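You operate a simulated robot arm through the tools that you are given. There is no shell and no other tool. Be economical: measure what you need, move in short steps, check, and stop when the job is done.

Carry out the task below with a simulated two-armed robot. There is one attempt and no reset: what you move stays moved.

TASK
On the top of the steel table, fold the grey rag in half.

Only the result counts: the job must be done as asked and must still hold three seconds after the hand-in. Knocking over, shifting, dropping, spilling or breaking anything else fails it. Flat cloth is picked up by pressing the open fingertips on it (5 to 10 N) and closing them slowly along it; thin cloth reads only 2 to 8 mm in the jaws.

THE ROBOT
Two 6-joint arms with two-finger parallel grippers on one trunk, on a base that drives. Base frame: it is fixed to the floor where the robot stands at the start and does not move with it; the origin is under the middle of the robot, x ahead of it, y to its left, z up. Lengths are in m, angles in degrees, forces in N, time in s.
The left shoulder is at the start at [0.06, 0.187, 1.022], the right one opposite. Places, roughly: top of the steel table [0.7, 0.1, 0.8]. Payload 1.57 kg a hand.
The tool frame of a hand sits at the grasp point between the pads (the TCP): z along the fingers, y along the line on which they close. The tips reach 0.03 m beyond it. Largest opening 0.11 m; finger width 0.024, thickness 0.012; the body of the gripper, 0.048 by 0.112 m, starts 0.078 m behind the TCP.
Orientation is that of the tool frame in the base frame, as [roll, pitch, yaw] about the fixed x, y, z axes, in that order (R = Rz(yaw) Ry(pitch) Rx(roll)). With the fingers straight down and closing along the base's y, the tool's x points along the base's -x, its y along +y and its z along -z.

THE INTERFACE
- The arms move only by the tool apply_moves. It takes "left_moves", "right_moves" or both (then of equal length, played together; a hand with none holds still); each is a list of rows, each a list of 7 numbers: the gripper command, from -1 (shut) to 1 (fully open), values between in proportion, then the shift along the tool's x, y, z in m, then the turn, a rotation vector about the tool's x, y, z in degrees. In form: [[gripper, tx, ty, tz, ax, ay, az], ...]. A call has 1 to 8 rows; each row is the pose to reach, as a shift and turn from the pose commanded when the call began, along the tool's axes at that moment. A row lasts 0.2 s, in which the tool goes at most 0.05 m and 8.6 degrees; a call with a longer step from one row to the next is refused whole, and so is a gripper value outside its range. Where a pose cannot be reached the arm comes as near as it can. A force on the tool above 40 N (or 10 N above the force at the start of the call, whichever is more), or a blocked arm, ends the call early, and 0.2 s more pass. Each finger travels about 0.153 m/s and halts on what it meets, pressing with about 33 N; the grip force reading is that of the motor and also rises with nothing between the fingers. The clock runs only during rows and for 0.2 s after the last one: add rows that repeat a pose to give the fingers time. The reply holds the time, the measured pose of the TCP, the force on the tool along the base axes, the opening and the grip force, in the units named above and with some noise, with the torque about the TCP (base axes, N m) and any sound that the robot's microphone picked up.
- Cameras (640 x 400 px; columns grow to the right, rows downward): "scene" is now at [0.0171, 0.0168, 1.5648]; the picture's right is [0.22, -0.98, 0.00], its down [-0.73, -0.16, -0.66] and it looks along [0.64, 0.14, -0.75] (base axes); focal length 250 px, centre (320, 200). "left" rides on the left gripper at [0.07, -0.016, -0.141] in its tool frame; the picture's right is [0.23, 0.97, 0.00], its down [-0.86, 0.20, -0.48] and it looks along [-0.47, 0.11, 0.88] (tool axes); focal length 222 px, centre (320, 200). "right" rides on the right gripper at [0.07, 0.016, -0.141] in its tool frame; the picture's right is [-0.23, 0.97, 0.00], its down [-0.86, -0.20, -0.48] and it looks along [-0.47, -0.11, 0.88] (tool axes); focal length 222 px, centre (320, 200). There is no depth. A picture from a camera that has moved, and an enlarged one, comes with that camera's place and axes in the base frame and with its lens.
- snapshot(camera): a new picture of that camera. No time passes.
- raise_lower(by): slides the trunk up (or, below 0, down) by that many m; the arms and the scene camera ride with it, the base frame stays. It gives what a move gives, with no picture.
- base_move(legs): drives the robot by 1 to 6 legs, each [ahead, left, turn to the left] in m, m and degrees, along the robot's own axes; the way and the turn of a leg run together, so that a leg with both is an arc; at most 1.5 m and 180 degrees a leg. The arms and the cameras ride along, it lands a little off, and it stops where it bumps. It gives what a move gives.
- turn_head(pan, tilt): turns the head with the scene camera to pan (to the left, within 86 degrees either way) and tilt (down, from -29 to 69), counted from straight ahead of the robot. It gives what a move gives.
- enlarge(camera, box): a new picture of the part [left, top, right, bottom] of that camera's present view, enlarged. No time passes.
- job_done(): hands the job in; it is judged then, once.

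Work in short steps. Places have to be worked out from the pictures, the camera data and where the tool is seen: move nearer, look again, correct. Check each grasp and each placing, and mend what went wrong. You have 120 turns and 100 pictures in all, those below and enlarged ones among them. Open the grippers and draw the arms clear of the work before you hand the job in, unless the task says otherwise; then end with one line.

The tools are called after "Emit:" as a command line: name --argument value ..., lists and objects as JSON in quotes. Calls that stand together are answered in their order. apply_moves: Moves the arms, as the interface text tells. Its arguments: {"type":"object","properties":{"left_moves":{"type":"array","items":{"type":"array","items":{"type":"number"}}},"right_moves":{"type":"array","items":{"type":"array","items":{"type":"number"}}}},"required":[]} The other tools are called the same way: raise_lower (by) slides the trunk up or down; base_move (legs) drives the base; turn_head (pan, tilt) turns the head that bears the scene camera; snapshot (camera) takes a picture; enlarge (camera, box) takes an enlarged picture of a part of a camera's view; job_done () hands the job in.

At the start:

```text
t: 0.0
left_eef_pos: [0.4276, 0.3747, 1.0442]
left_tool_rot: [179.9, 0.0, 179.9]
left_force: [-0.8, 0.2, 0.2]
left_moment: [-0.01, 0.04, -0.02]
left_opening: 0.1101
left_gripper_force: 0.0
right_eef_pos: [0.3411, -0.0364, 1.012]
right_tool_rot: [179.9, 0.0, 179.9]
right_force: [-0.3, 0.3, -0.5]
right_moment: [0.01, 0.0, 0.01]
right_opening: 0.11
right_gripper_force: 0.0
trunk travel left (down, up): [-0.65, 0.34]
robot x, y, heading: [0.0019, 0.0035, -0.3]
head pan, tilt: [12.5, 48.8]
```

scene: 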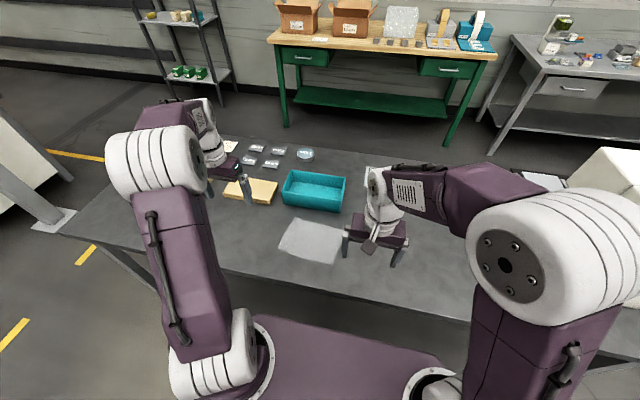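
right: 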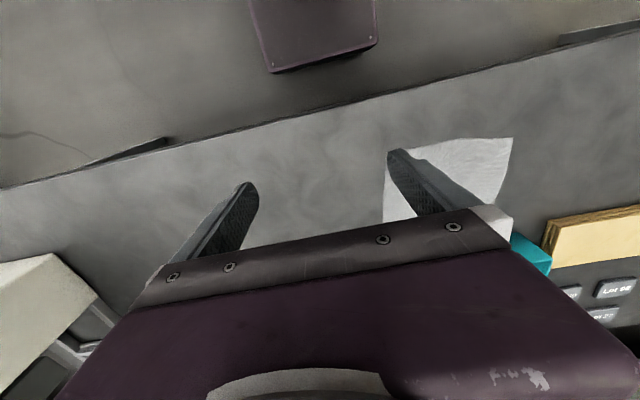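
left: 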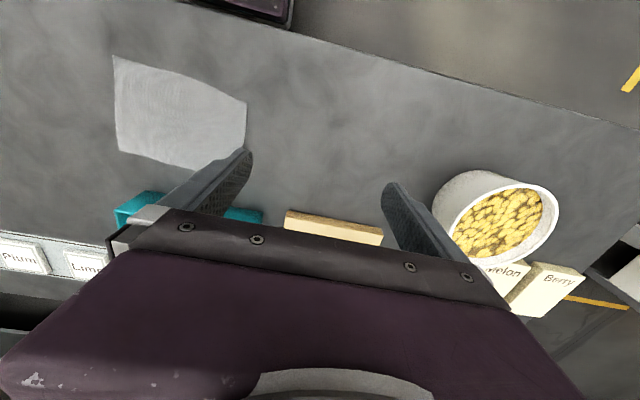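

I'll enlarge the view of the rag to find its corners.

Emit:
enlarge --camera "scene" --box '[240, 160, 400, 280]'

Emit:
enlarge --camera "left" --box '[80, 30, 300, 200]'

```text
3.33 times, centred on (320, 220) of scene
camera zoom: at [0.0171, 0.0168, 1.5648], right [0.22, -0.98, 0.0], down [-0.73, -0.16, -0.66], along [0.64, 0.14, -0.75], focal length 835 px, centre (320, 133)
```

zoom: 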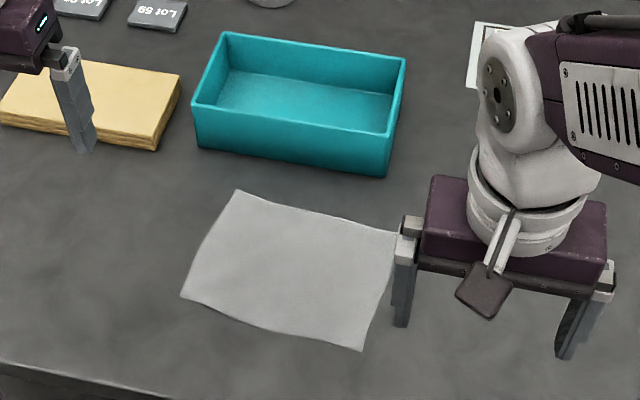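

```text
2.35 times, centred on (190, 115) of left
camera zoom: at [0.3598, 0.3584, 1.1841], right [-0.23, 0.97, 0.0], down [0.85, 0.2, 0.48], along [0.47, 0.11, -0.88], focal length 523 px, centre (626, 400)
```

zoom: 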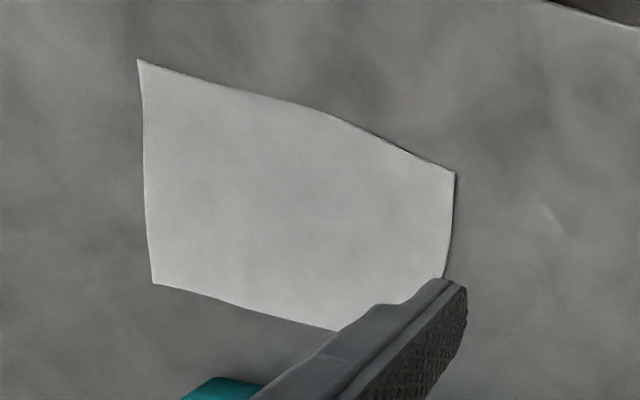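

The rag lies roughly at x 0.40–0.57, y 0.05–0.25 (about 0.19 by 0.15 m), with the teal box close behind it. I'll shift the base left so the rag is centred between both arms.

Emit:
base_move --legs '[[0, 0.14, 0]]'

Emit:
turn_head --pan 0 --tilt 60

Emit:
snapshot --camera "scene"

```text
t: 1.3
left_eef_pos: [0.4283, 0.5142, 1.0428]
left_tool_rot: [-179.9, 0.0, 180.0]
left_force: [0.1, 0.9, -0.4]
left_moment: [-0.02, -0.05, -0.02]
left_opening: 0.1101
left_gripper_force: 0.2
right_eef_pos: [0.3413, 0.102, 1.0125]
right_tool_rot: [180.0, 0.0, -179.9]
right_force: [-0.7, 0.9, -0.5]
right_moment: [0.0, 0.01, -0.01]
right_opening: 0.11
right_gripper_force: 0.1
trunk travel left (down, up): [-0.65, 0.34]
robot x, y, heading: [0.0022, 0.142, -0.0]
head pan, tilt: [12.5, 48.8]
```

```text
t: 2.1
left_eef_pos: [0.4287, 0.5155, 1.0419]
left_tool_rot: [-180.0, 0.1, 180.0]
left_force: [-0.5, -0.3, 0.5]
left_moment: [-0.05, 0.03, 0.02]
left_opening: 0.1098
left_gripper_force: 0.2
right_eef_pos: [0.342, 0.1031, 1.0113]
right_tool_rot: [179.9, 0.0, 180.0]
right_force: [0.0, 0.6, -0.3]
right_moment: [-0.03, -0.03, 0.01]
right_opening: 0.1103
right_gripper_force: 0.0
trunk travel left (down, up): [-0.65, 0.34]
robot x, y, heading: [-0.0025, 0.1369, 0.2]
head pan, tilt: [0.0, 60.0]
```

```text
94 pictures are left
camera scene: at [0.0075, 0.1411, 1.5506], right [0.0, -1.0, 0.0], down [-0.87, 0.0, -0.5], along [0.5, 0.0, -0.87], focal length 250 px, centre (320, 200)
```

scene: 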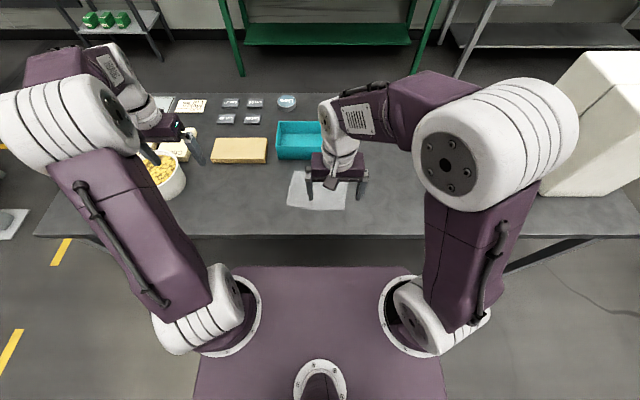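

The scene is clear. I'll turn both hands so they close along the rag's short side, and bring them above the rag.

Emit:
apply_moves --left_moves '[[1, -0.009, -0.033, 0.005, 0, 0, 8.5], [1, -0.018, -0.066, 0.01, 0, 0, 17], [1, -0.027, -0.1, 0.015, 0, 0, 25.5], [1, -0.036, -0.133, 0.02, 0, 0, 34], [1, -0.045, -0.166, 0.025, 0, 0, 42.5], [1, -0.054, -0.2, 0.03, 0, 0, 51], [1, -0.063, -0.233, 0.035, 0, 0, 59.5], [1, -0.07, -0.2655, 0.04, 0, 0, 68]]' --right_moves '[[1, -0.02, -0.005, 0, 0, 0, -8.5], [1, -0.04, -0.01, 0, 0, 0, -17], [1, -0.06, -0.015, 0, 0, 0, -25.5], [1, -0.08, -0.02, 0, 0, 0, -34], [1, -0.1, -0.025, 0, 0, 0, -42.5], [1, -0.12, -0.03, 0, 0, 0, -51], [1, -0.14, -0.035, 0.005, 0, 0, -59.5], [1, -0.158, -0.04, 0.01, 0, 0, -68]]'

Emit:
apply_moves --left_moves '[[1, 0, 0, 0, 0, 0, 7], [1, 0, 0, 0, 0, 0, 14], [1, 0, 0, 0, 0, 0, 21], [1, 0, 0, 0, 0, 0, 28]]' --right_moves '[[1, 0, 0, 0, 0, 0, -5], [1, 0, 0, 0, 0, 0, -10], [1, 0, 0, 0, 0, 0, -16], [1, 0, 0, 0, 0, 0, -16]]'

Emit:
snapshot --camera "scene"

Emit:
snapshot --camera "left"

Emit:
snapshot --camera "right"

```text
t: 3.9
left_eef_pos: [0.5002, 0.2488, 1.0033]
left_tool_rot: [179.9, -0.1, 111.8]
left_force: [-0.2, -0.4, 0.5]
left_moment: [0.0, -0.02, -0.01]
left_opening: 0.1101
left_gripper_force: 0.0
right_eef_pos: [0.5008, 0.062, 1.002]
right_tool_rot: [-180.0, 0.0, -111.8]
right_force: [0.9, 0.2, -0.7]
right_moment: [0.04, -0.01, 0.01]
right_opening: 0.1102
right_gripper_force: 0.1
trunk travel left (down, up): [-0.65, 0.34]
robot x, y, heading: [0.0007, 0.1392, -0.2]
head pan, tilt: [0.0, 60.0]
```

```text
t: 4.9
left_eef_pos: [0.4992, 0.2496, 1.0028]
left_tool_rot: [179.8, 0.0, 83.9]
left_force: [0.3, 0.0, 0.1]
left_moment: [-0.02, -0.03, 0.0]
left_opening: 0.11
left_gripper_force: 0.0
right_eef_pos: [0.5005, 0.0624, 1.0025]
right_tool_rot: [179.9, 0.0, -95.8]
right_force: [-0.4, -0.4, 0.0]
right_moment: [0.0, 0.0, 0.02]
right_opening: 0.1101
right_gripper_force: 0.1
trunk travel left (down, up): [-0.65, 0.34]
robot x, y, heading: [-0.0014, 0.1407, 0.0]
head pan, tilt: [0.0, 60.0]
```

```text
93 pictures are left
camera scene: at [0.0077, 0.14, 1.5506], right [0.0, -1.0, 0.0], down [-0.87, 0.0, -0.5], along [0.5, 0.0, -0.87], focal length 250 px, centre (320, 200)
```

scene: 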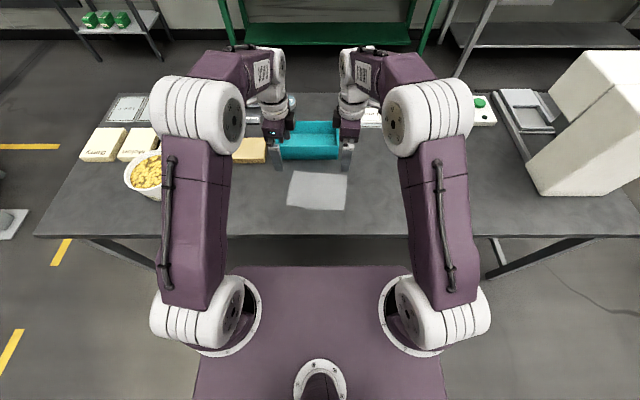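

```text
92 pictures are left
camera left: at [0.491, 0.3202, 1.1441], right [0.99, 0.12, 0.0], down [0.11, -0.87, 0.48], along [0.06, -0.47, -0.88], focal length 222 px, centre (320, 200)
```

left: 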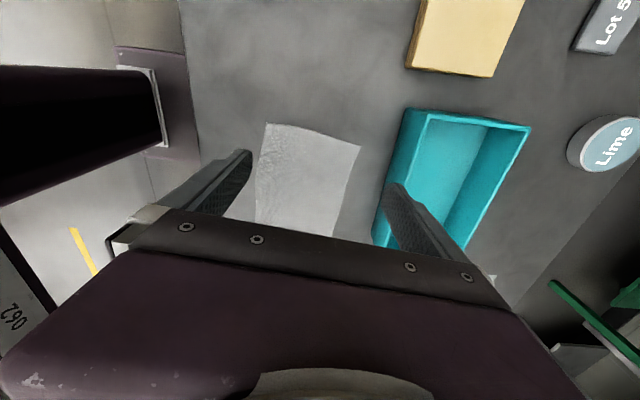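

```text
91 pictures are left
camera right: at [0.4769, -0.0038, 1.1437], right [-0.95, 0.33, 0.0], down [0.29, 0.83, 0.48], along [0.16, 0.45, -0.88], focal length 222 px, centre (320, 200)
```

right: 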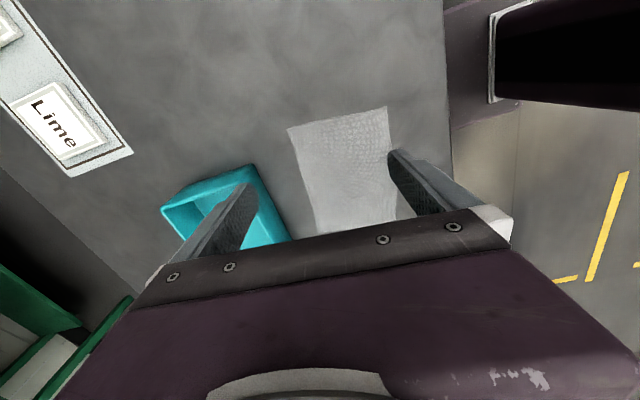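

The rag is fully visible in the scene view, so I'll enlarge it for precise corners.

Emit:
enlarge --camera "scene" --box '[250, 110, 390, 220]'

```text
3.64 times, centred on (320, 165) of scene
camera zoom: at [0.0077, 0.14, 1.5506], right [0.0, -1.0, 0.0], down [-0.87, 0.0, -0.5], along [0.5, 0.0, -0.87], focal length 911 px, centre (320, 327)
```

zoom: 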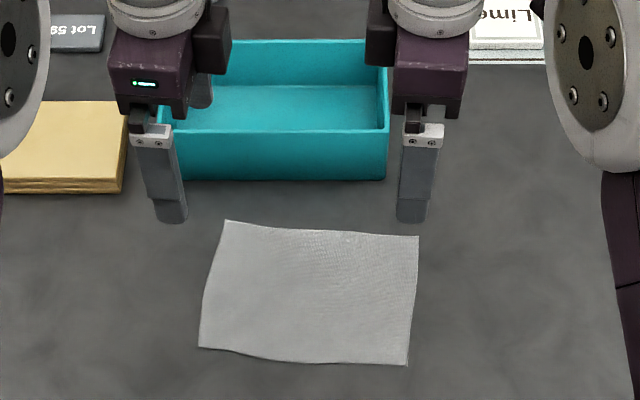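

Corners are confirmed: A(.566,.236), B(.547,.040), C(.400,.060), D(.419,.254). I'll go above the two far corners, with the jaws narrowed to about 3 cm.

Emit:
apply_moves --left_moves '[[0.2, -0.0156, 0.024, 0, 0, 0, 0], [-0.45, -0.0312, 0.048, 0, 0, 0, 0], [-0.45, -0.0312, 0.048, 0.035, 0, 0, 0], [-0.45, -0.0312, 0.048, 0.07, 0, 0, 0], [-0.45, -0.0312, 0.048, 0.105, 0, 0, 0], [-0.45, -0.0312, 0.048, 0.14, 0, 0, 0], [-0.45, -0.0312, 0.048, 0.14, 0, 0, 0]]' --right_moves '[[0.2, -0.004, -0.014, 0, 0, 0, 0], [-0.45, -0.008, -0.0283, 0, 0, 0, 0], [-0.45, -0.008, -0.0283, 0.035, 0, 0, 0], [-0.45, -0.008, -0.0283, 0.07, 0, 0, 0], [-0.45, -0.008, -0.0283, 0.105, 0, 0, 0], [-0.45, -0.008, -0.0283, 0.14, 0, 0, 0], [-0.45, -0.008, -0.0283, 0.14, 0, 0, 0]]'

Emit:
enlarge --camera "scene" --box '[250, 110, 390, 220]'

Emit:
snapshot --camera "left"

Emit:
snapshot --camera "right"

```text
t: 6.5
left_eef_pos: [0.5432, 0.2138, 0.8636]
left_tool_rot: [179.9, -0.1, 84.0]
left_force: [0.7, -0.1, 0.1]
left_moment: [0.0, -0.02, 0.03]
left_opening: 0.0302
left_gripper_force: 0.0
right_eef_pos: [0.5285, 0.068, 0.8632]
right_tool_rot: [-179.9, -0.1, -95.9]
right_force: [-1.1, -0.4, 0.9]
right_moment: [0.01, -0.02, 0.0]
right_opening: 0.0303
right_gripper_force: 0.0
trunk travel left (down, up): [-0.65, 0.34]
robot x, y, heading: [0.0003, 0.143, -0.1]
head pan, tilt: [0.0, 60.0]
```

```text
3.64 times, centred on (320, 165) of scene
camera zoom: at [0.0067, 0.1401, 1.5506], right [0.0, -1.0, 0.0], down [-0.87, 0.0, -0.5], along [0.5, 0.0, -0.87], focal length 911 px, centre (320, 327)
```

zoom: 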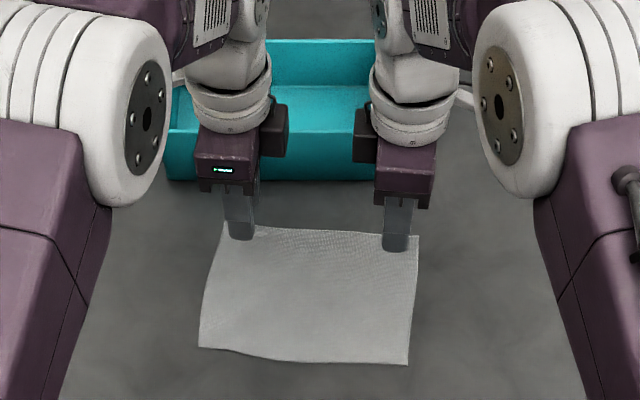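

```text
88 pictures are left
camera left: at [0.5347, 0.2843, 1.004], right [0.99, 0.12, 0.0], down [0.11, -0.87, 0.48], along [0.06, -0.47, -0.88], focal length 222 px, centre (320, 200)
```

left: 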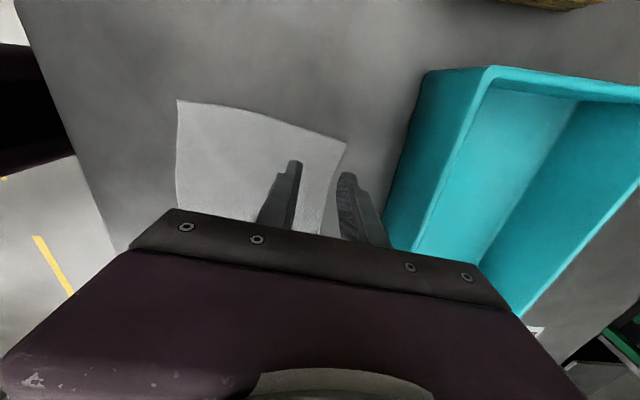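

```text
87 pictures are left
camera right: at [0.5054, 0.0005, 1.0048], right [-0.94, 0.33, 0.0], down [0.29, 0.83, 0.48], along [0.16, 0.45, -0.88], focal length 222 px, centre (320, 200)
```

right: 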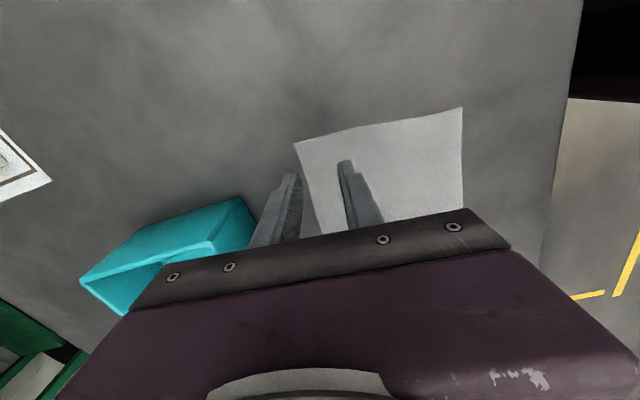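

Fingers straddle the far edge well. I'll lower gently towards contact.

Emit:
apply_moves --left_moves '[[-0.45, 0, 0, 0.01, 0, 0, 0], [-0.45, 0, 0, 0.02, 0, 0, 0], [-0.45, 0, 0, 0.026, 0, 0, 0], [-0.45, 0, 0, 0.03, 0, 0, 0], [-0.45, 0, 0, 0.032, 0, 0, 0]]' --right_moves '[[-0.45, 0, 0, 0.01, 0, 0, 0], [-0.45, 0, 0, 0.02, 0, 0, 0], [-0.45, 0, 0, 0.026, 0, 0, 0], [-0.45, 0, 0, 0.03, 0, 0, 0], [-0.45, 0, 0, 0.032, 0, 0, 0]]'

```text
t: 7.7
left_eef_pos: [0.5425, 0.213, 0.8319]
left_tool_rot: [179.8, -0.1, 84.1]
left_force: [0.3, 0.3, 0.5]
left_moment: [-0.04, -0.05, 0.0]
left_opening: 0.03
left_gripper_force: 0.1
right_eef_pos: [0.5294, 0.0676, 0.8319]
right_tool_rot: [-179.9, 0.1, -96.0]
right_force: [1.2, -0.9, 9.7]
right_moment: [-0.04, -0.01, 0.01]
right_opening: 0.0302
right_gripper_force: 0.0
trunk travel left (down, up): [-0.65, 0.34]
robot x, y, heading: [-0.0013, 0.1394, 0.1]
head pan, tilt: [0.0, 60.0]
```

Right has about 10 N of contact; left isn't touching yet, so I'll lower it 1 mm at a time.

Emit:
apply_moves --left_moves '[[-0.45, 0, 0, 0.001, 0, 0, 0], [-0.45, 0, 0, 0.001, 0, 0, 0]]'

```text
t: 8.3
left_eef_pos: [0.5409, 0.2131, 0.8316]
left_tool_rot: [179.8, 0.0, 84.0]
left_force: [1.5, 0.7, 6.0]
left_moment: [0.04, -0.02, 0.02]
left_opening: 0.0303
left_gripper_force: 0.2
right_eef_pos: [0.5289, 0.0681, 0.8304]
right_tool_rot: [-179.8, -0.1, -96.1]
right_force: [1.9, -0.3, 12.1]
right_moment: [0.01, -0.04, -0.03]
right_opening: 0.0303
right_gripper_force: 0.0
trunk travel left (down, up): [-0.65, 0.34]
robot x, y, heading: [0.0004, 0.1444, -0.3]
head pan, tilt: [0.0, 60.0]
```

Both press at a suitable force. I'll close both slowly along the cloth.

Emit:
apply_moves --left_moves '[[-0.52, 0, 0, 0.0002, 0, 0, 0], [-0.59, 0, 0, 0.0002, 0, 0, 0], [-0.66, 0, 0, 0.0002, 0, 0, 0], [-0.73, 0, 0, 0.0002, 0, 0, 0], [-0.8, 0, 0, 0.0002, 0, 0, 0], [-0.87, 0, 0, 0.0002, 0, 0, 0], [-0.94, 0, 0, 0.0002, 0, 0, 0], [-1, 0, 0, 0.0002, 0, 0, 0]]' --right_moves '[[-0.52, 0, 0, -0.0003, 0, 0, 0], [-0.59, 0, 0, -0.0003, 0, 0, 0], [-0.66, 0, 0, -0.0003, 0, 0, 0], [-0.73, 0, 0, -0.0003, 0, 0, 0], [-0.8, 0, 0, -0.0003, 0, 0, 0], [-0.87, 0, 0, -0.0003, 0, 0, 0], [-0.94, 0, 0, -0.0003, 0, 0, 0], [-1, 0, 0, -0.0003, 0, 0, 0]]'

Emit:
apply_moves --left_moves '[[-1, 0, 0, 0, 0, 0, 0], [-1, 0, 0, 0, 0, 0, 0]]' --right_moves '[[-1, 0, 0, 0, 0, 0, 0], [-1, 0, 0, 0, 0, 0, 0]]'

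Emit:
enlarge --camera "scene" --box '[250, 110, 390, 220]'

Emit:
enlarge --camera "left" --box '[140, 80, 400, 240]'

Emit:
enlarge --camera "right" --box '[220, 80, 480, 240]'

```text
t: 10.1
left_eef_pos: [0.5418, 0.2123, 0.8325]
left_tool_rot: [179.7, 0.1, 84.0]
left_force: [-1.8, 0.3, 16.3]
left_moment: [0.04, 0.04, -0.02]
left_opening: 0.0024
left_gripper_force: 24.1
right_eef_pos: [0.5266, 0.0687, 0.832]
right_tool_rot: [-179.9, 0.0, -96.1]
right_force: [1.7, -0.1, 3.7]
right_moment: [-0.03, 0.0, -0.02]
right_opening: 0.002
right_gripper_force: 23.6
trunk travel left (down, up): [-0.65, 0.34]
robot x, y, heading: [-0.0004, 0.1373, 0.2]
head pan, tilt: [0.0, 60.0]
```

```text
t: 10.7
left_eef_pos: [0.5415, 0.2132, 0.831]
left_tool_rot: [179.8, 0.0, 83.9]
left_force: [-2.6, -0.8, 17.6]
left_moment: [0.02, 0.07, 0.0]
left_opening: 0.0024
left_gripper_force: 23.8
right_eef_pos: [0.5277, 0.0687, 0.8317]
right_tool_rot: [-179.9, 0.0, -96.1]
right_force: [0.4, 0.4, 2.9]
right_moment: [-0.02, 0.0, -0.07]
right_opening: 0.0024
right_gripper_force: 23.6
trunk travel left (down, up): [-0.65, 0.34]
robot x, y, heading: [0.0006, 0.1379, 0.1]
head pan, tilt: [0.0, 60.0]
```

```text
3.64 times, centred on (320, 165) of scene
camera zoom: at [0.004, 0.14, 1.5507], right [0.0, -1.0, 0.0], down [-0.86, 0.0, -0.5], along [0.5, 0.0, -0.86], focal length 911 px, centre (320, 327)
```

zoom: 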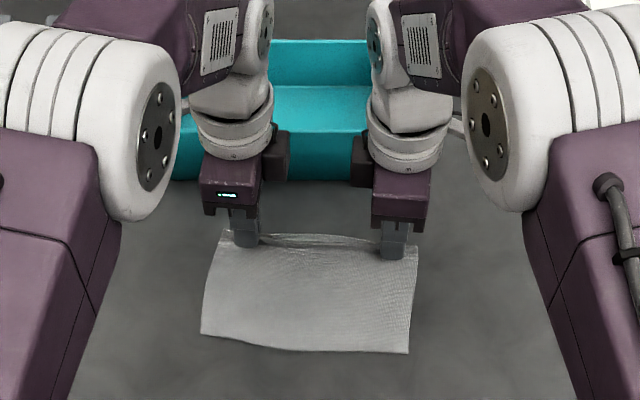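

```text
2.46 times, centred on (270, 160) of left
camera zoom: at [0.5332, 0.284, 0.9728], right [0.99, 0.12, 0.0], down [0.11, -0.87, 0.48], along [0.06, -0.47, -0.88], focal length 547 px, centre (443, 298)
```

zoom: 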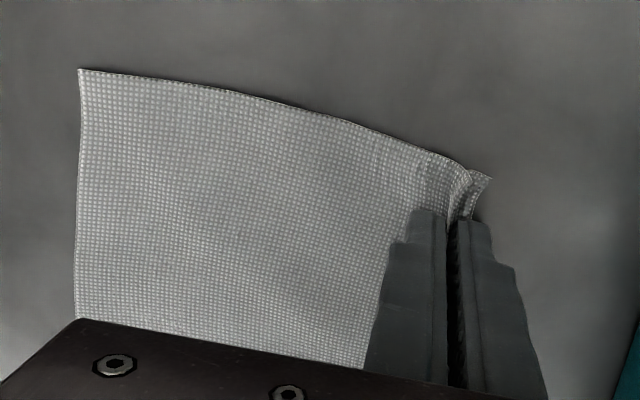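

```text
2.46 times, centred on (350, 160) of right
camera zoom: at [0.5034, 0.0014, 0.9732], right [-0.94, 0.33, 0.0], down [0.29, 0.83, 0.48], along [0.16, 0.45, -0.88], focal length 547 px, centre (246, 298)
```

zoom: 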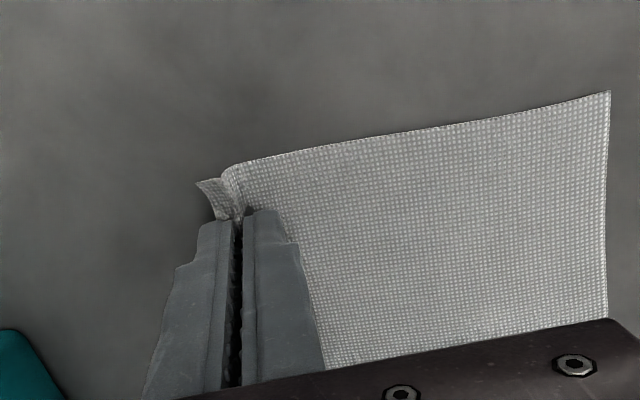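

Both corners are pinched well, with a ridge and about a 1 cm flap. I'll lift 2.5 cm and check they hold.

Emit:
apply_moves --left_moves '[[-1, 0, 0, -0.008, 0, 0, 0], [-1, 0, -0.003, -0.016, 0, 0, 0], [-1, 0, -0.006, -0.025, 0, 0, 0]]' --right_moves '[[-1, 0, 0, -0.008, 0, 0, 0], [-1, 0, 0.003, -0.016, 0, 0, 0], [-1, 0, 0.006, -0.025, 0, 0, 0]]'

Emit:
enlarge --camera "scene" --box '[250, 110, 390, 220]'

Emit:
enlarge --camera "left" --box '[140, 80, 400, 240]'

```text
t: 11.5
left_eef_pos: [0.5377, 0.2148, 0.854]
left_tool_rot: [180.0, 0.0, 84.0]
left_force: [-0.3, -0.5, 0.6]
left_moment: [0.0, 0.01, -0.01]
left_opening: 0.0023
left_gripper_force: 24.0
right_eef_pos: [0.5214, 0.0691, 0.8571]
right_tool_rot: [180.0, 0.0, -95.9]
right_force: [-0.9, 0.4, -0.1]
right_moment: [-0.03, 0.01, 0.03]
right_opening: 0.0022
right_gripper_force: 23.3
trunk travel left (down, up): [-0.65, 0.34]
robot x, y, heading: [0.002, 0.1397, -0.0]
head pan, tilt: [0.0, 60.0]
```

```text
3.64 times, centred on (320, 165) of scene
camera zoom: at [0.0076, 0.1403, 1.5505], right [0.0, -1.0, 0.0], down [-0.87, 0.0, -0.5], along [0.5, 0.0, -0.87], focal length 911 px, centre (320, 327)
```

zoom: 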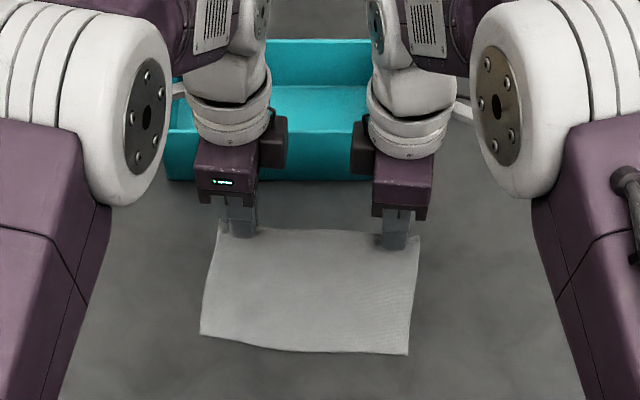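

```text
2.46 times, centred on (270, 160) of left
camera zoom: at [0.5292, 0.2849, 0.9959], right [0.99, 0.12, 0.0], down [0.11, -0.87, 0.48], along [0.06, -0.47, -0.88], focal length 547 px, centre (443, 298)
```

zoom: 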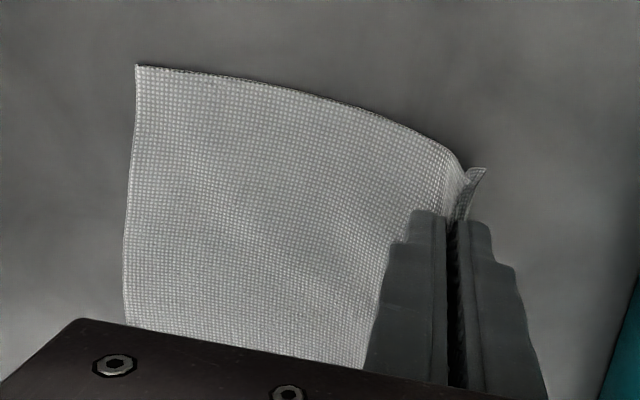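

Both corners hold with the cloth lifted. I'll carry the edge over in an arc towards the near edge, tilting the fingers so the edge leans outward.

Emit:
apply_moves --left_moves '[[-1, 0, -0.0146, -0.012, -5, 0, 0], [-1, 0, -0.0352, -0.018, -10, 0, 0], [-1, 0, -0.0538, -0.0135, -15, 0, 0], [-1, 0, -0.0703, -0.0027, -20, 0, 0], [-1, 0, -0.0803, 0.0093, -20, 0, 0], [-1, 0, -0.0833, 0.0153, -20, 0, 0]]' --right_moves '[[-1, 0, 0.0146, -0.011, 5, 0, 0], [-1, 0, 0.0352, -0.0165, 10, 0, 0], [-1, 0, 0.0538, -0.012, 15, 0, 0], [-1, 0, 0.0703, -0.0012, 20, 0, 0], [-1, 0, 0.0803, 0.0108, 20, 0, 0], [-1, 0, 0.0833, 0.0168, 20, 0, 0]]'

Emit:
enlarge --camera "scene" --box '[250, 110, 390, 220]'

Emit:
enlarge --camera "left" --box '[140, 80, 400, 240]'

Emit:
enlarge --camera "right" --box '[220, 80, 480, 240]'

```text
t: 12.9
left_eef_pos: [0.4707, 0.2284, 0.8538]
left_tool_rot: [159.8, -1.7, 84.5]
left_force: [-4.5, -22.4, -1.8]
left_moment: [-0.57, 0.15, -0.27]
left_opening: 0.002
left_gripper_force: 23.9
left hand out of reach, approached as far as the arm can: row 4, 5, 6
right_eef_pos: [0.4394, 0.0797, 0.8399]
right_tool_rot: [-160.0, 0.1, -95.8]
right_force: [4.3, 22.0, 2.8]
right_moment: [0.58, -0.15, 0.17]
right_opening: 0.0023
right_gripper_force: 23.6
right hand out of reach, approached as far as the arm can: row 4, 5
trunk travel left (down, up): [-0.65, 0.34]
robot x, y, heading: [0.0011, 0.1396, -0.0]
head pan, tilt: [0.0, 60.0]
```

```text
3.64 times, centred on (320, 165) of scene
camera zoom: at [0.0072, 0.1404, 1.5506], right [0.0, -1.0, 0.0], down [-0.87, 0.0, -0.5], along [0.5, 0.0, -0.87], focal length 911 px, centre (320, 327)
```

zoom: 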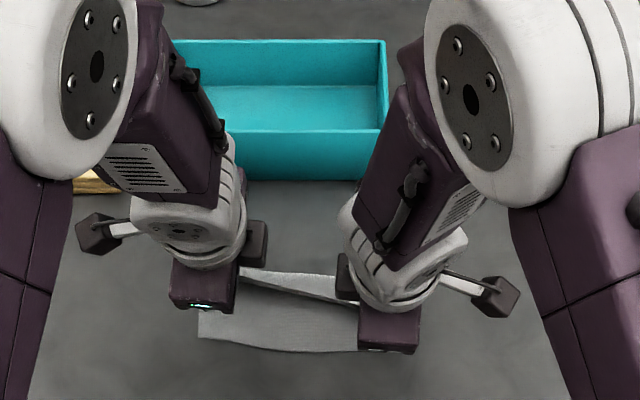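

```text
2.46 times, centred on (270, 160) of left
camera zoom: at [0.4138, 0.3003, 0.9835], right [0.93, 0.13, 0.34], down [-0.06, -0.87, 0.49], along [0.36, -0.48, -0.8], focal length 547 px, centre (443, 298)
```

zoom: 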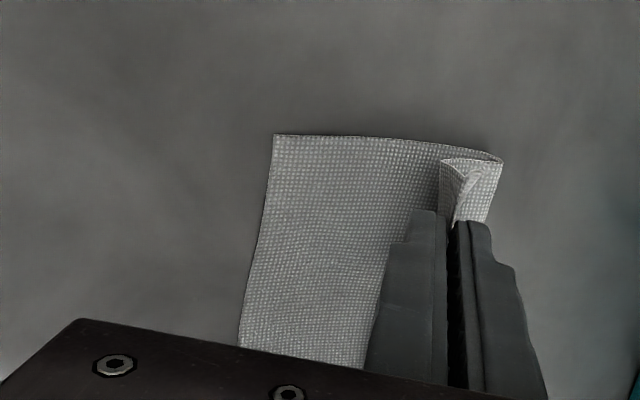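

```text
2.46 times, centred on (350, 160) of right
camera zoom: at [0.3696, 0.0169, 0.9672], right [-0.89, 0.32, -0.33], down [0.11, 0.85, 0.52], along [0.45, 0.42, -0.79], focal length 547 px, centre (246, 298)
```

zoom: 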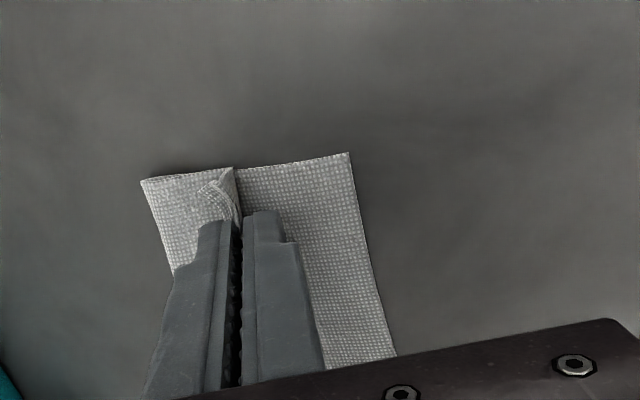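

The fold is forming, but the left arm hit its inner reach limit because of the tilt. I'll take the tilt out (left fully, right by half) while heading for the same tip place.

Emit:
apply_moves --left_moves '[[-1, 0, 0.0035, 0.0006, 7, 0, 0], [-1, 0, 0.007, 0.0012, 14, 0, 0], [-1, 0, 0.0103, 0.0018, 20, 0, 0], [-1, 0, 0.0103, 0.0018, 20, 0, 0]]' --right_moves '[[-1, 0, -0.0026, 0.0002, -5, 0, 0], [-1, 0, -0.0052, 0.0005, -10, 0, 0], [-1, 0, -0.0052, 0.0005, -10, 0, 0], [-1, 0, -0.0052, 0.0005, -10, 0, 0]]'

Emit:
enlarge --camera "scene" --box '[250, 110, 390, 220]'

Emit:
enlarge --camera "left" --box '[140, 80, 400, 240]'

```text
t: 13.9
left_eef_pos: [0.4801, 0.2288, 0.8559]
left_tool_rot: [180.0, 0.1, 84.0]
left_force: [-0.5, -0.1, -0.3]
left_moment: [0.0, -0.02, 0.01]
left_opening: 0.002
left_gripper_force: 23.7
left hand out of reach, approached as far as the arm can: row 1
right_eef_pos: [0.4437, 0.0749, 0.8409]
right_tool_rot: [-170.2, -0.1, -95.9]
right_force: [-0.7, -1.0, 0.1]
right_moment: [-0.02, -0.04, -0.01]
right_opening: 0.0019
right_gripper_force: 23.3
right hand out of reach, approached as far as the arm can: row 1, 2
trunk travel left (down, up): [-0.65, 0.34]
robot x, y, heading: [0.0003, 0.1411, -0.2]
head pan, tilt: [0.0, 60.0]
```

```text
3.64 times, centred on (320, 165) of scene
camera zoom: at [0.0062, 0.1405, 1.5506], right [0.0, -1.0, 0.0], down [-0.87, 0.0, -0.5], along [0.5, 0.0, -0.87], focal length 911 px, centre (320, 327)
```

zoom: 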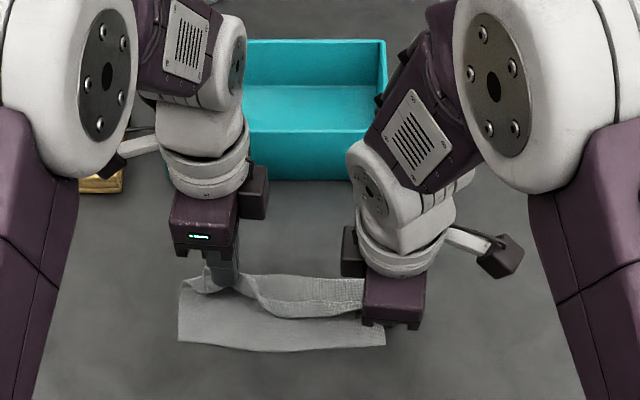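

```text
2.46 times, centred on (270, 160) of left
camera zoom: at [0.4726, 0.3004, 0.9979], right [0.99, 0.12, 0.0], down [0.11, -0.87, 0.48], along [0.06, -0.48, -0.88], focal length 547 px, centre (443, 298)
```

zoom: 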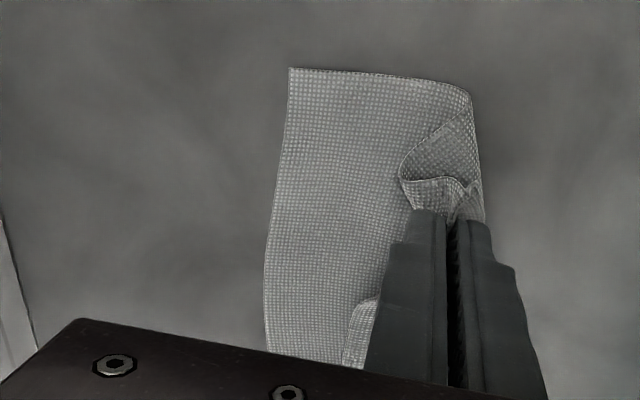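

The cloth was tugged a bit: the rag now sits square (near edge at x≈0.42, y 0.079–0.274). I'll shift both grips about +0.024 in y and to x≈0.458 so the layers line up.

Emit:
apply_moves --left_moves '[[-1, 0.0065, -0.006, 0, 0, 0, 0], [-1, 0.013, -0.012, 0, 0, 0, 0], [-1, 0.0196, -0.0242, 0.004, 0, 0, 0], [-1, 0.0196, -0.0242, 0.01, 0, 0, 0], [-1, 0.0196, -0.0242, 0.01, 0, 0, 0]]' --right_moves '[[-1, -0.009, -0.0035, -0.002, -4, 0, 0], [-1, -0.018, -0.0075, -0.002, -8, 0, 0], [-1, -0.0274, -0.0113, -0.001, -10, 0, 0], [-1, -0.0274, -0.0113, 0, -10, 0, 0], [-1, -0.0274, -0.0113, 0, -10, 0, 0]]'

Emit:
enlarge --camera "scene" --box '[250, 110, 390, 220]'

Emit:
enlarge --camera "left" --box '[140, 80, 400, 240]'

Emit:
enlarge --camera "right" --box '[220, 80, 480, 240]'

```text
t: 15.1
left_eef_pos: [0.4596, 0.2505, 0.846]
left_tool_rot: [-180.0, 0.0, 83.9]
left_force: [0.6, 0.3, 0.6]
left_moment: [-0.01, -0.02, 0.01]
left_opening: 0.002
left_gripper_force: 23.6
right_eef_pos: [0.4579, 0.1034, 0.8417]
right_tool_rot: [180.0, 0.0, -95.9]
right_force: [0.3, 0.0, 0.4]
right_moment: [0.0, -0.03, 0.03]
right_opening: 0.0016
right_gripper_force: 23.7
trunk travel left (down, up): [-0.65, 0.34]
robot x, y, heading: [-0.002, 0.1385, 0.2]
head pan, tilt: [0.0, 60.0]
```

```text
3.64 times, centred on (320, 165) of scene
camera zoom: at [0.0074, 0.1403, 1.5506], right [0.0, -1.0, 0.0], down [-0.87, 0.0, -0.5], along [0.5, 0.0, -0.87], focal length 911 px, centre (320, 327)
```

zoom: 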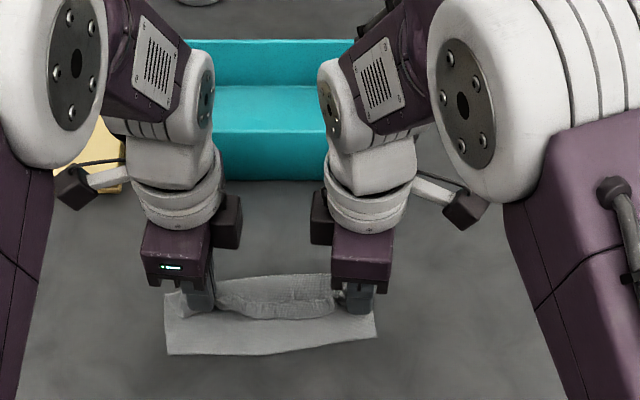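

```text
2.46 times, centred on (270, 160) of left
camera zoom: at [0.4512, 0.322, 0.9875], right [0.99, 0.12, 0.0], down [0.11, -0.87, 0.48], along [0.06, -0.47, -0.88], focal length 547 px, centre (443, 298)
```

zoom: 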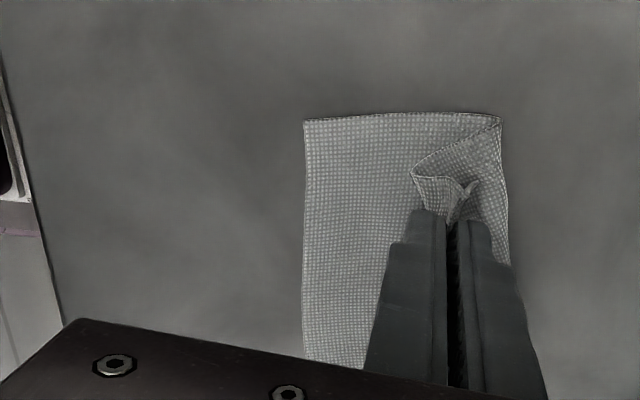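

```text
2.46 times, centred on (350, 160) of right
camera zoom: at [0.4355, 0.0361, 0.9837], right [-0.94, 0.33, 0.0], down [0.29, 0.83, 0.48], along [0.16, 0.45, -0.88], focal length 547 px, centre (246, 298)
```

zoom: 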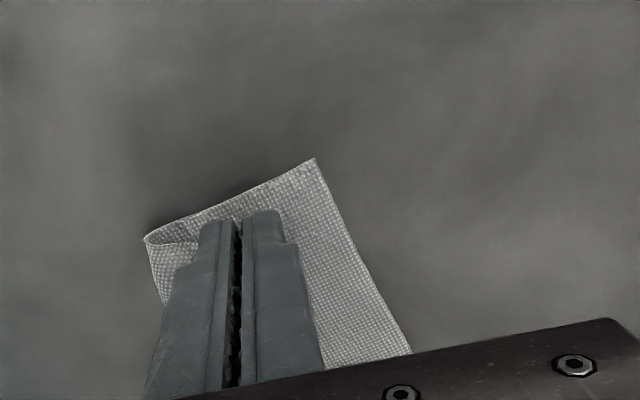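

The rag followed a little; alignment is within about 1 cm. I'll lower the edge onto the bottom layer and release gently, then look.

Emit:
apply_moves --left_moves '[[-1, 0, 0, 0.006, 0, 0, 0], [-1, 0, 0, 0.011, 0, 0, 0], [-0.9, 0, 0, 0.011, 0, 0, 0], [-0.8, 0, 0, 0.01, 0, 0, 0], [-0.7, 0, 0, 0.008, 0, 0, 0], [-0.6, 0, 0, 0.0, 0, 0, 0], [-0.6, 0, 0, -0.02, 0, 0, 0], [-0.6, 0, 0, -0.05, 0, 0, 0]]' --right_moves '[[-1, 0, 0, 0.004, 0, 0, 0], [-1, 0, 0, 0.007, 0, 0, 0], [-0.9, 0, 0, 0.007, 0, 0, 0], [-0.8, 0, 0, 0.006, 0, 0, 0], [-0.7, 0, 0, 0.004, 0, 0, 0], [-0.6, 0, 0, -0.004, 0, 0, 0], [-0.6, 0, 0, -0.024, 0, 0, 0], [-0.6, 0, 0, -0.054, 0, 0, 0]]'

Emit:
enlarge --camera "scene" --box '[250, 110, 390, 220]'

Emit:
snapshot --camera "left"

Emit:
snapshot --camera "right"

```text
t: 16.9
left_eef_pos: [0.4586, 0.251, 0.8977]
left_tool_rot: [180.0, 0.0, 84.0]
left_force: [1.0, 0.2, 0.0]
left_moment: [0.0, -0.03, 0.01]
left_opening: 0.022
left_gripper_force: 0.0
right_eef_pos: [0.4565, 0.1026, 0.8958]
right_tool_rot: [179.9, 0.1, -96.0]
right_force: [-0.3, 0.1, 0.1]
right_moment: [0.01, -0.05, 0.03]
right_opening: 0.0218
right_gripper_force: 0.0
trunk travel left (down, up): [-0.65, 0.34]
robot x, y, heading: [0.0016, 0.1452, -0.1]
head pan, tilt: [0.0, 60.0]
```

```text
3.64 times, centred on (320, 165) of scene
camera zoom: at [0.0057, 0.1402, 1.5505], right [0.0, -1.0, 0.0], down [-0.87, 0.0, -0.5], along [0.5, 0.0, -0.87], focal length 911 px, centre (320, 327)
```

zoom: 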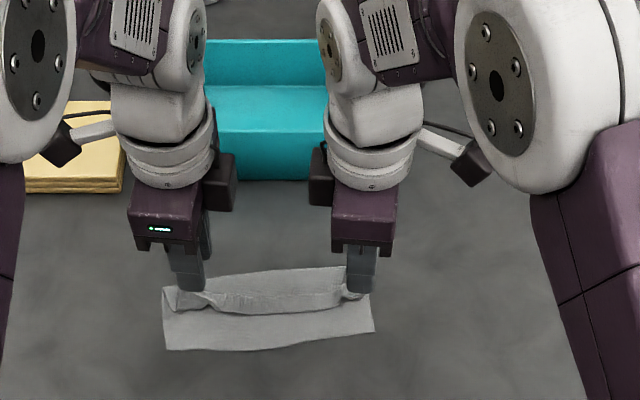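

```text
72 pictures are left
camera left: at [0.4496, 0.3225, 1.0391], right [0.99, 0.12, 0.0], down [0.11, -0.87, 0.48], along [0.06, -0.47, -0.88], focal length 222 px, centre (320, 200)
```

left: 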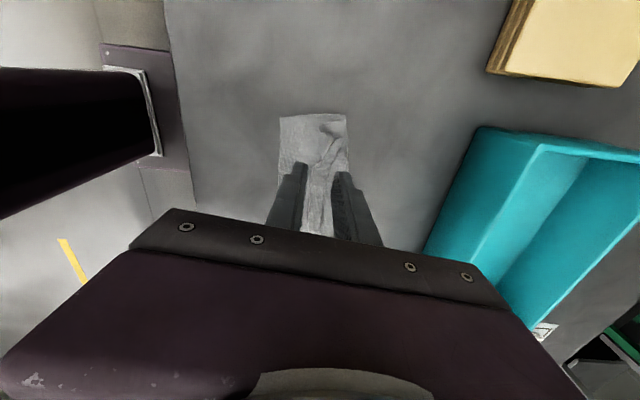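

```text
71 pictures are left
camera right: at [0.4338, 0.0365, 1.0377], right [-0.94, 0.33, 0.0], down [0.29, 0.83, 0.48], along [0.16, 0.45, -0.88], focal length 222 px, centre (320, 200)
```

right: 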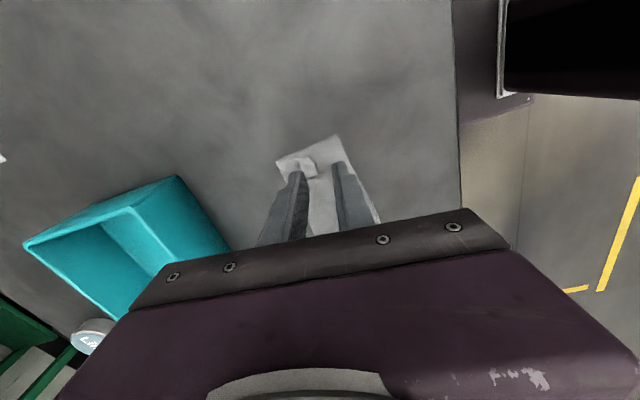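

Released. I'll raise and spread the hands to see the fold.

Emit:
apply_moves --left_moves '[[-0.6, 0.01, 0, -0.035, 0, 0, 0], [-0.6, 0.04, 0.02, -0.07, 0, 0, 0], [-0.6, 0.08, 0.04, -0.08, 0, 0, 0]]' --right_moves '[[-0.6, 0.01, 0, -0.035, 0, 0, 0], [-0.6, 0.04, -0.02, -0.07, 0, 0, 0], [-0.6, 0.08, -0.04, -0.08, 0, 0, 0]]'

Emit:
enlarge --camera "scene" --box '[260, 140, 370, 220]'

Emit:
enlarge --camera "left" --box '[160, 60, 420, 220]'

Emit:
enlarge --camera "right" --box '[220, 60, 480, 220]'

```text
refused: row 2 steps farther than a row can; nothing moved
```

```text
5.00 times, centred on (315, 180) of scene
camera zoom: at [0.0057, 0.1402, 1.5505], right [0.0, -1.0, 0.0], down [-0.87, 0.0, -0.5], along [0.5, 0.0, -0.87], focal length 1252 px, centre (345, 300)
```

zoom: 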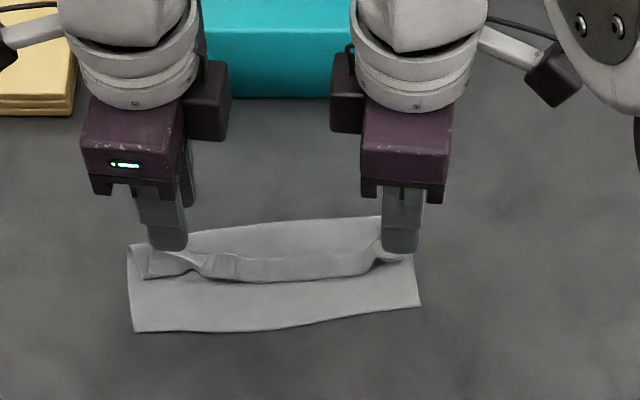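

```text
2.46 times, centred on (290, 140) of left
camera zoom: at [0.4496, 0.3225, 1.0391], right [0.99, 0.12, 0.0], down [0.11, -0.87, 0.48], along [0.06, -0.47, -0.88], focal length 547 px, centre (394, 348)
```

zoom: 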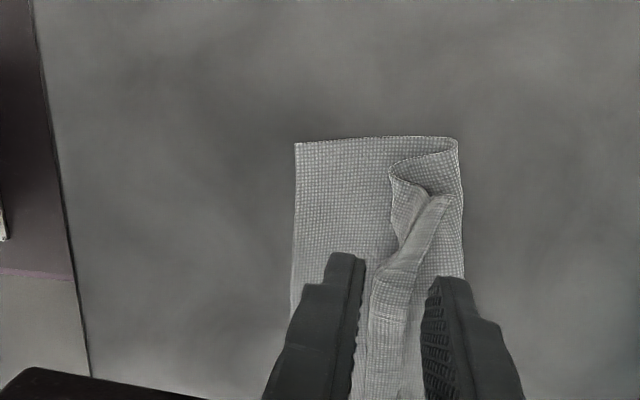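

```text
2.46 times, centred on (350, 140) of right
camera zoom: at [0.4338, 0.0365, 1.0377], right [-0.94, 0.33, 0.0], down [0.29, 0.83, 0.48], along [0.16, 0.45, -0.88], focal length 547 px, centre (246, 348)
```

zoom: 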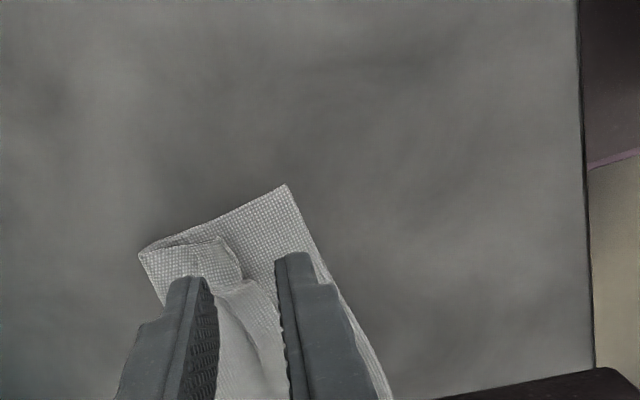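

The top layer's edge has curled back on itself. I'll raise the hands clear for a better view before smoothing it out.

Emit:
apply_moves --left_moves '[[-0.6, 0.01, 0, -0.03, 0, 0, 0], [-0.6, 0.03, 0.01, -0.06, 0, 0, 0], [-0.6, 0.05, 0.02, -0.09, 0, 0, 0], [-0.6, 0.08, 0.04, -0.11, 0, 0, 0]]' --right_moves '[[-0.6, 0.01, 0, -0.03, 0, 0, 0], [-0.6, 0.03, -0.01, -0.06, 0, 0, 0], [-0.6, 0.05, -0.02, -0.09, 0, 0, 0], [-0.6, 0.08, -0.04, -0.11, 0, 0, 0]]'

Emit:
enlarge --camera "scene" --box '[270, 150, 350, 210]'

Emit:
enlarge --camera "left" --box '[220, 40, 380, 140]'

Emit:
enlarge --camera "right" --box '[260, 40, 420, 140]'

```text
t: 17.9
left_eef_pos: [0.5083, 0.3268, 1.0059]
left_tool_rot: [180.0, 0.0, 83.9]
left_force: [-0.7, 0.3, 0.2]
left_moment: [0.01, 0.0, 0.0]
left_opening: 0.0222
left_gripper_force: 0.1
right_eef_pos: [0.49, 0.0198, 1.0058]
right_tool_rot: [179.9, 0.0, -96.0]
right_force: [1.1, -0.2, 1.4]
right_moment: [-0.01, 0.02, 0.0]
right_opening: 0.0221
right_gripper_force: 0.0
trunk travel left (down, up): [-0.65, 0.34]
robot x, y, heading: [0.0042, 0.1426, -0.0]
head pan, tilt: [0.0, 60.0]
```

```text
6.67 times, centred on (310, 180) of scene
camera zoom: at [0.009, 0.14, 1.5506], right [0.0, -1.0, 0.0], down [-0.87, 0.0, -0.5], along [0.5, 0.0, -0.87], focal length 1670 px, centre (387, 333)
```

zoom: 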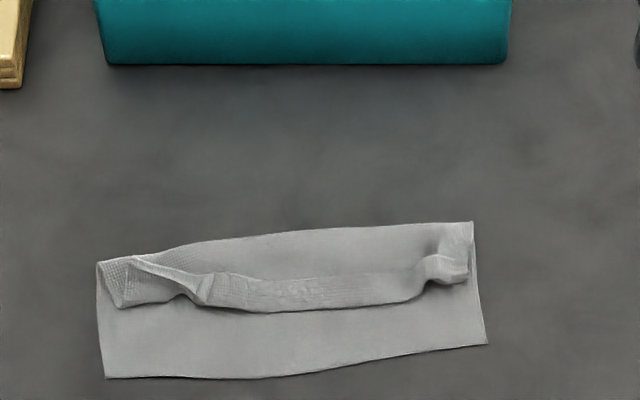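

```text
4.00 times, centred on (300, 90) of left
camera zoom: at [0.5007, 0.3977, 1.1478], right [0.99, 0.12, 0.0], down [0.11, -0.87, 0.48], along [0.06, -0.47, -0.88], focal length 888 px, centre (400, 640)
```

zoom: 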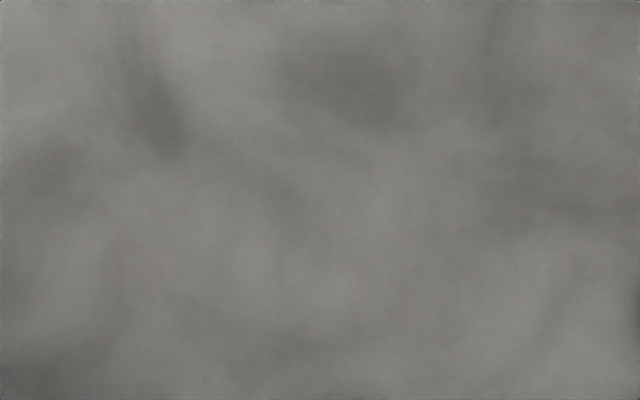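

```text
4.00 times, centred on (340, 90) of right
camera zoom: at [0.4679, -0.0475, 1.1475], right [-0.94, 0.33, 0.0], down [0.29, 0.83, 0.48], along [0.16, 0.45, -0.88], focal length 888 px, centre (240, 640)
```

zoom: 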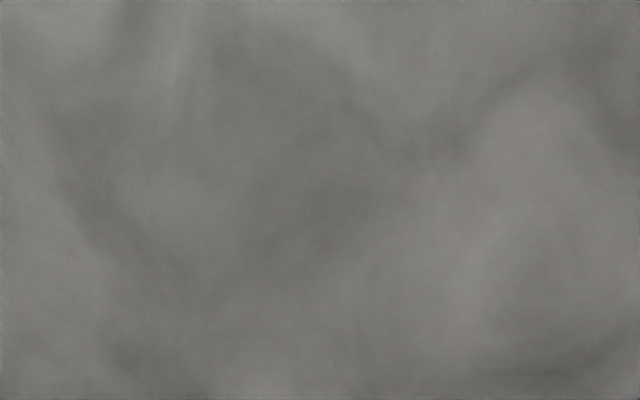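

The fold line itself is good (folded depth about 0.072 m); only the top edge is rolled back by about 2 cm. I'll look at it with the hand cameras for detail.

Emit:
snapshot --camera "left"

Emit:
snapshot --camera "right"

```text
64 pictures are left
camera left: at [0.5007, 0.3977, 1.1478], right [0.99, 0.12, 0.0], down [0.11, -0.87, 0.48], along [0.06, -0.47, -0.88], focal length 222 px, centre (320, 200)
```

left: 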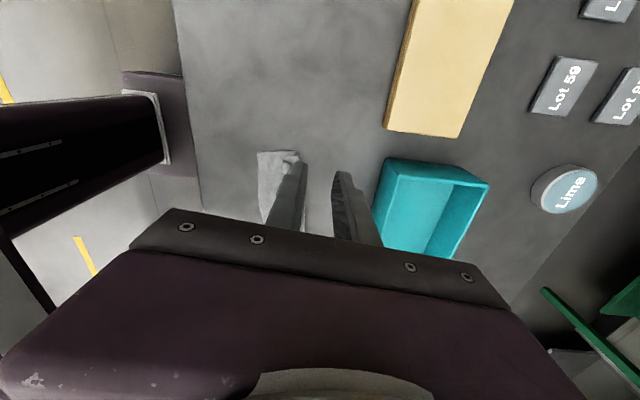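

```text
63 pictures are left
camera right: at [0.4679, -0.0475, 1.1475], right [-0.94, 0.33, 0.0], down [0.29, 0.83, 0.48], along [0.16, 0.45, -0.88], focal length 222 px, centre (320, 200)
```

right: 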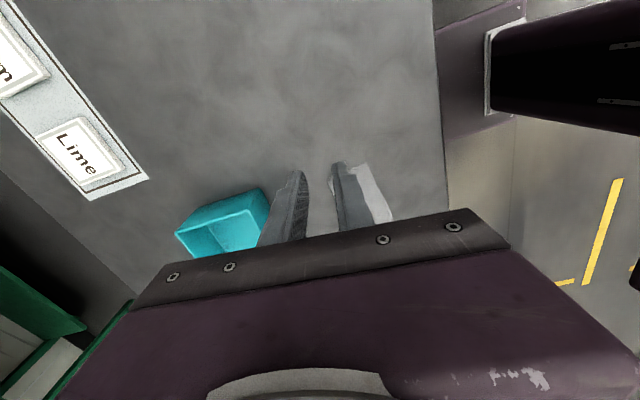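

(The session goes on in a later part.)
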